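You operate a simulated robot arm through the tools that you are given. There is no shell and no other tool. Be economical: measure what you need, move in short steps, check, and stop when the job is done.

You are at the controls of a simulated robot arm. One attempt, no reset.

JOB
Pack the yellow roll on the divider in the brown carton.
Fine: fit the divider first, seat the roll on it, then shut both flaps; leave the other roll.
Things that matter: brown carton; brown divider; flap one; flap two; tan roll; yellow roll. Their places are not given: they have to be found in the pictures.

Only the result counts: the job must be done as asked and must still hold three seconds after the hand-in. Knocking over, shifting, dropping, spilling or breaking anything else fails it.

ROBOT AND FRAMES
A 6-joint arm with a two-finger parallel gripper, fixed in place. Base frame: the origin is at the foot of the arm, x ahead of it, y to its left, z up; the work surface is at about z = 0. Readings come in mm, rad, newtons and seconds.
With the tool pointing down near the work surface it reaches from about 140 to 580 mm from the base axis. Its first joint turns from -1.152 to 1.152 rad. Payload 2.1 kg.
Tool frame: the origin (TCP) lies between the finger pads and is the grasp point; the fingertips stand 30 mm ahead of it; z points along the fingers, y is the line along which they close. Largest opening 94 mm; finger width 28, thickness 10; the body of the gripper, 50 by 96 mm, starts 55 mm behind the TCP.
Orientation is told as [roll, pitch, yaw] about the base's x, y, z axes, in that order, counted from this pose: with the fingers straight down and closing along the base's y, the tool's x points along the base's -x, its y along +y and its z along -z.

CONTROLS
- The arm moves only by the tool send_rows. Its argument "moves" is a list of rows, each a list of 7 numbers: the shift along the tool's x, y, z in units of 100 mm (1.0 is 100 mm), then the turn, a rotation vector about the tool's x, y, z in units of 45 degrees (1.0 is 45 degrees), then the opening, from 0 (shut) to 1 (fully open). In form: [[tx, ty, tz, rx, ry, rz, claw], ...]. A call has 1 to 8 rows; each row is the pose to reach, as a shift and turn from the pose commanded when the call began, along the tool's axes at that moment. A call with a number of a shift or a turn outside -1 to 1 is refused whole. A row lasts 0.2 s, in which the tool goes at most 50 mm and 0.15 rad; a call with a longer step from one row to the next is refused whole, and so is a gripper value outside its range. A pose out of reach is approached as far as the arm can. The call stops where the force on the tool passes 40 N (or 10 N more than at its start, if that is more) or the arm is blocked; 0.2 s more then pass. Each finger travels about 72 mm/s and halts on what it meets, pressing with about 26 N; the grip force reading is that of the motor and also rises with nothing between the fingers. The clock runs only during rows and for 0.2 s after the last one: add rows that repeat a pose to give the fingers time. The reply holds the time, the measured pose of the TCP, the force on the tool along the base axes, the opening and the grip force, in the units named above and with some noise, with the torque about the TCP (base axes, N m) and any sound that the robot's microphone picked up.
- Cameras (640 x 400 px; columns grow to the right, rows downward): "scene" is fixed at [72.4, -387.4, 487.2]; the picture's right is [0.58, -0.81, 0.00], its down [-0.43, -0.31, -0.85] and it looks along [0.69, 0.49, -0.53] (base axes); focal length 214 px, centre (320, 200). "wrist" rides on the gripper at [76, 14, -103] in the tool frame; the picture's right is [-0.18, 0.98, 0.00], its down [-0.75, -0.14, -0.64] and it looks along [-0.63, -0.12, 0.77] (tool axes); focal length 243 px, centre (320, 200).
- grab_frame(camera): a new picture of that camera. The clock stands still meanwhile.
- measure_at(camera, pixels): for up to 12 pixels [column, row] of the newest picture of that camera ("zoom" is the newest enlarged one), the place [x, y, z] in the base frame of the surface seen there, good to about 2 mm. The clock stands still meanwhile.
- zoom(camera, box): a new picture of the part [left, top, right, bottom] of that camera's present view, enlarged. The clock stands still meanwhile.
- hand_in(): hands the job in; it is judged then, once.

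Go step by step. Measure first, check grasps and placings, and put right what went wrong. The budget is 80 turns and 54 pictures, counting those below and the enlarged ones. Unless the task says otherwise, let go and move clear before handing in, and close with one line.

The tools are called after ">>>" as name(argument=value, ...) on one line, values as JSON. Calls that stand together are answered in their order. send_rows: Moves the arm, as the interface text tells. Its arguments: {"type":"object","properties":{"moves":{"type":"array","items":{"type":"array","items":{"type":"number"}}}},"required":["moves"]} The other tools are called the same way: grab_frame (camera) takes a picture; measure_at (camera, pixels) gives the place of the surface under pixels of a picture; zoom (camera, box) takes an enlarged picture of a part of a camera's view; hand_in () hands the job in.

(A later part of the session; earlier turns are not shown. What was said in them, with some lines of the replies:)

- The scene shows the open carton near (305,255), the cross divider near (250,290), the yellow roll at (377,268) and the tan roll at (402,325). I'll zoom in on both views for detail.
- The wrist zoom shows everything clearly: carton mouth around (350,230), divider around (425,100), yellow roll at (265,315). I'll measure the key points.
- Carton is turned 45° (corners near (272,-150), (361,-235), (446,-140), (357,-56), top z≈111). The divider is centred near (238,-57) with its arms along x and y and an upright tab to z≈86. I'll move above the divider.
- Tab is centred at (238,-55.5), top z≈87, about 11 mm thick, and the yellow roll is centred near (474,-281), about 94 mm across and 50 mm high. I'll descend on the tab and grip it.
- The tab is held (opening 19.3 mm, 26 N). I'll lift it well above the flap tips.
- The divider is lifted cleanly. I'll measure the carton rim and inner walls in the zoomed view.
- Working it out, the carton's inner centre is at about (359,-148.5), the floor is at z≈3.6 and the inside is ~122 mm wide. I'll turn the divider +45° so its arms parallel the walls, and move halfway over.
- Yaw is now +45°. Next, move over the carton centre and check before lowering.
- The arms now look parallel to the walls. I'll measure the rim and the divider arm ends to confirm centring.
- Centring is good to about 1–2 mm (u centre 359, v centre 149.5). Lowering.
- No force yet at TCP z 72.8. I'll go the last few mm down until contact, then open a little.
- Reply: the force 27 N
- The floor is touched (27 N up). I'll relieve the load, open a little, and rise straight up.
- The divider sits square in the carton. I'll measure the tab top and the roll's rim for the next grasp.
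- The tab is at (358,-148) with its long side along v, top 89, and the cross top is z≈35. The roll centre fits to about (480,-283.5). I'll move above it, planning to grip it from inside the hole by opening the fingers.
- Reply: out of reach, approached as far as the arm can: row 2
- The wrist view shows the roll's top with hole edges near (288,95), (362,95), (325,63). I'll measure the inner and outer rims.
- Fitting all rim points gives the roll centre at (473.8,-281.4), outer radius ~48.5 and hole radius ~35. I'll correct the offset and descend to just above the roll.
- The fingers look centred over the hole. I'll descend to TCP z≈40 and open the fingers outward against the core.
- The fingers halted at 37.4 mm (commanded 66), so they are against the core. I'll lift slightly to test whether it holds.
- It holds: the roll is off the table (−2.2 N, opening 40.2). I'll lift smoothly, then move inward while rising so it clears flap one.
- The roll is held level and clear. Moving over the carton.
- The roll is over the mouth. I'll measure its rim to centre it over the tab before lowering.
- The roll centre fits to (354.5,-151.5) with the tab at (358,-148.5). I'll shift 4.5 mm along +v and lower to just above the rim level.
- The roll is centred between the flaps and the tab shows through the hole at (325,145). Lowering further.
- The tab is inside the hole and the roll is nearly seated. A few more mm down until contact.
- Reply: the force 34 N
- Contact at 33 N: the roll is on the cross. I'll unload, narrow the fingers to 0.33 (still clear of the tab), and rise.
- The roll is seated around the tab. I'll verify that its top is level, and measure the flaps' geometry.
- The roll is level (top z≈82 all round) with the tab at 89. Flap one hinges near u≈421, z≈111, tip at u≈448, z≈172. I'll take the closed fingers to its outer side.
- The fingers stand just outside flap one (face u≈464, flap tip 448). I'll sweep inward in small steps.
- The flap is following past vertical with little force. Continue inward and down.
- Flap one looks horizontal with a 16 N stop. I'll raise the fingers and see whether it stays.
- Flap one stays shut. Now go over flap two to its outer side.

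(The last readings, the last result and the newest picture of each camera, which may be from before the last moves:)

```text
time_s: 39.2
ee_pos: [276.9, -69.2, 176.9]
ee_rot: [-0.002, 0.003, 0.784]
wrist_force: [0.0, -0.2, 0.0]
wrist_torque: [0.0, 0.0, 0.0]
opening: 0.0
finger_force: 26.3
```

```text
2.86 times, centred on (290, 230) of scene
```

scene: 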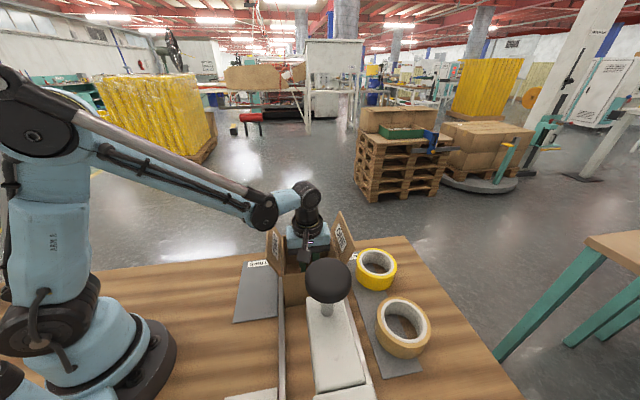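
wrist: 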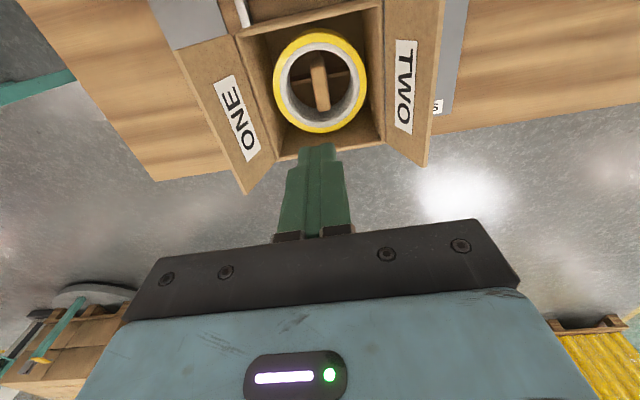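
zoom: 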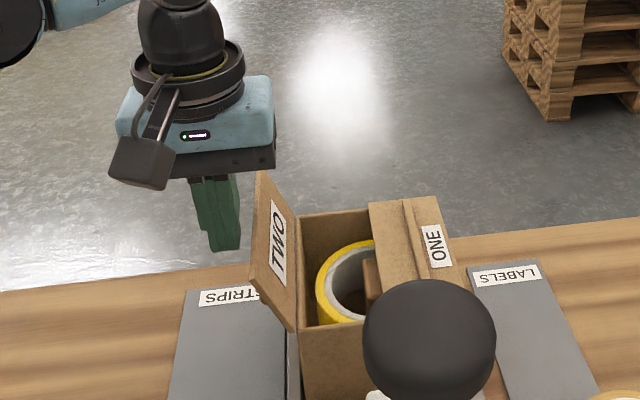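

The fingers are outside flap two. Sweep inward, mirrored.

>>> send_rows(moves=[[0, -0.15, 0, 0, 0, 0, 0], [0, -0.3, 0, 0, 0, 0, 0], [0, -0.45, 0, 0, 0, 0, 0], [0, -0.6, 0, 0, 0, 0, 0], [0, -0.71, 0, 0, 0, 0, 0]])

>>> send_rows(moves=[[0, -0.08, 0.05, 0, 0, 0, 0], [0, -0.13, 0.13, 0, 0, 0, 0], [0, -0.18, 0.2, 0, 0, 0, 0], [0, -0.2, 0.25, 0, 0, 0, 0], [0, -0.2, 0.28, 0, 0, 0, 0]])

>>> zoom(camera="scene", box=[240, 160, 420, 300])

```text
time_s: 40.4
ee_pos: [329.0, -119.3, 179.5]
ee_rot: [0.0, 0.001, 0.785]
wrist_force: [0.5, -0.3, 0.2]
wrist_torque: [0.02, 0.01, -0.01]
opening: 0.1
finger_force: 26.2
```

```text
time_s: 41.5
ee_pos: [343.8, -130.9, 153.5]
ee_rot: [0.001, 0.001, 0.785]
wrist_force: [-2.4, 1.3, 26.1]
wrist_torque: [0.21, 0.2, 0.05]
opening: 0.3
finger_force: 25.7
stopped in row 5: the force on the tool passed its limit at 47 N (the readings are from after the stop); the commanded pose is now the measured one
```

```text
2.86 times, centred on (330, 230) of scene
```

zoom: 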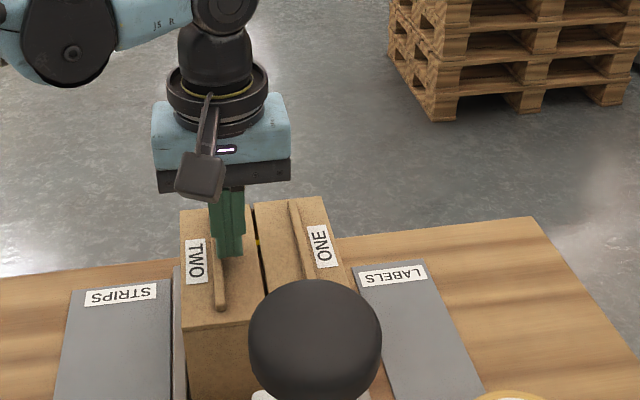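

Both flaps are down (the fingers rested on flap two's ridge). Rising clear to check.

>>> send_rows(moves=[[0, 0, -0.2, 0, 0, 0, 0], [0, 0, -0.6, 0, 0, 0, 0], [0, 0, -1.0, 0, 0, 0, 0], [0, 0, -1.0, 0, 0, 0, 0]])

>>> grab_frame(camera="wrist")

>>> zoom(camera="scene", box=[250, 200, 410, 310])

```text
time_s: 42.5
ee_pos: [345.3, -131.8, 252.1]
ee_rot: [0.001, 0.003, 0.787]
wrist_force: [-0.9, 0.4, 0.6]
wrist_torque: [-0.04, 0.02, 0.0]
opening: 0.0
finger_force: 26.3
```

```text
19 pictures are left
```

wrist: 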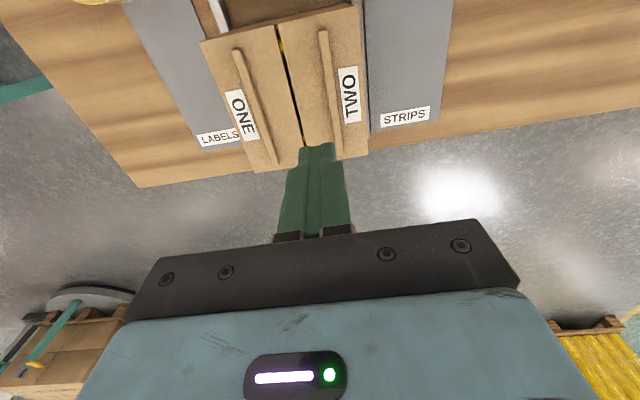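

```text
3.64 times, centred on (330, 255) of scene
```

zoom: 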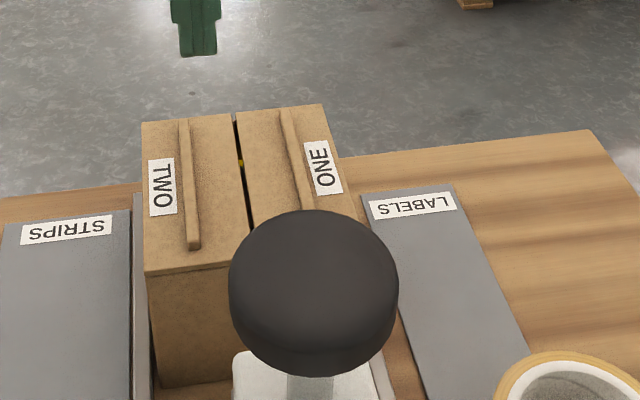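

Both flaps look shut. I'll check that they are flat and that the carton hasn't moved.

>>> measure_at(camera="zoom", pixels=[[147, 126], [150, 262], [220, 125], [245, 235], [250, 120], [318, 112], [265, 205], [350, 208], [215, 180], [270, 170], [187, 160], [290, 140]])

```text
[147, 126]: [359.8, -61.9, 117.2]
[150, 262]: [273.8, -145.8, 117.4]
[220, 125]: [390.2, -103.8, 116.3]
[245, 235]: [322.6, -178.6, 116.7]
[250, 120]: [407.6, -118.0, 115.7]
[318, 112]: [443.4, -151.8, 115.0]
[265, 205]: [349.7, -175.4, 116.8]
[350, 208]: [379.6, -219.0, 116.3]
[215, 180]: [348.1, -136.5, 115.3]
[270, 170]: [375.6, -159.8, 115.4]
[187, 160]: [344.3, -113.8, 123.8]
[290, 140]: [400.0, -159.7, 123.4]
```

Both flaps are flat at z≈116 all over, the carton has not moved and the arm is clear, so I'm handing in.

>>> hand_in()

```text
The job is handed in.
```

The divider is fitted in the brown carton with the yellow roll seated on it, both flaps are shut flat, and the tan roll was left untouched; the job is handed in, with no result reported back yet.
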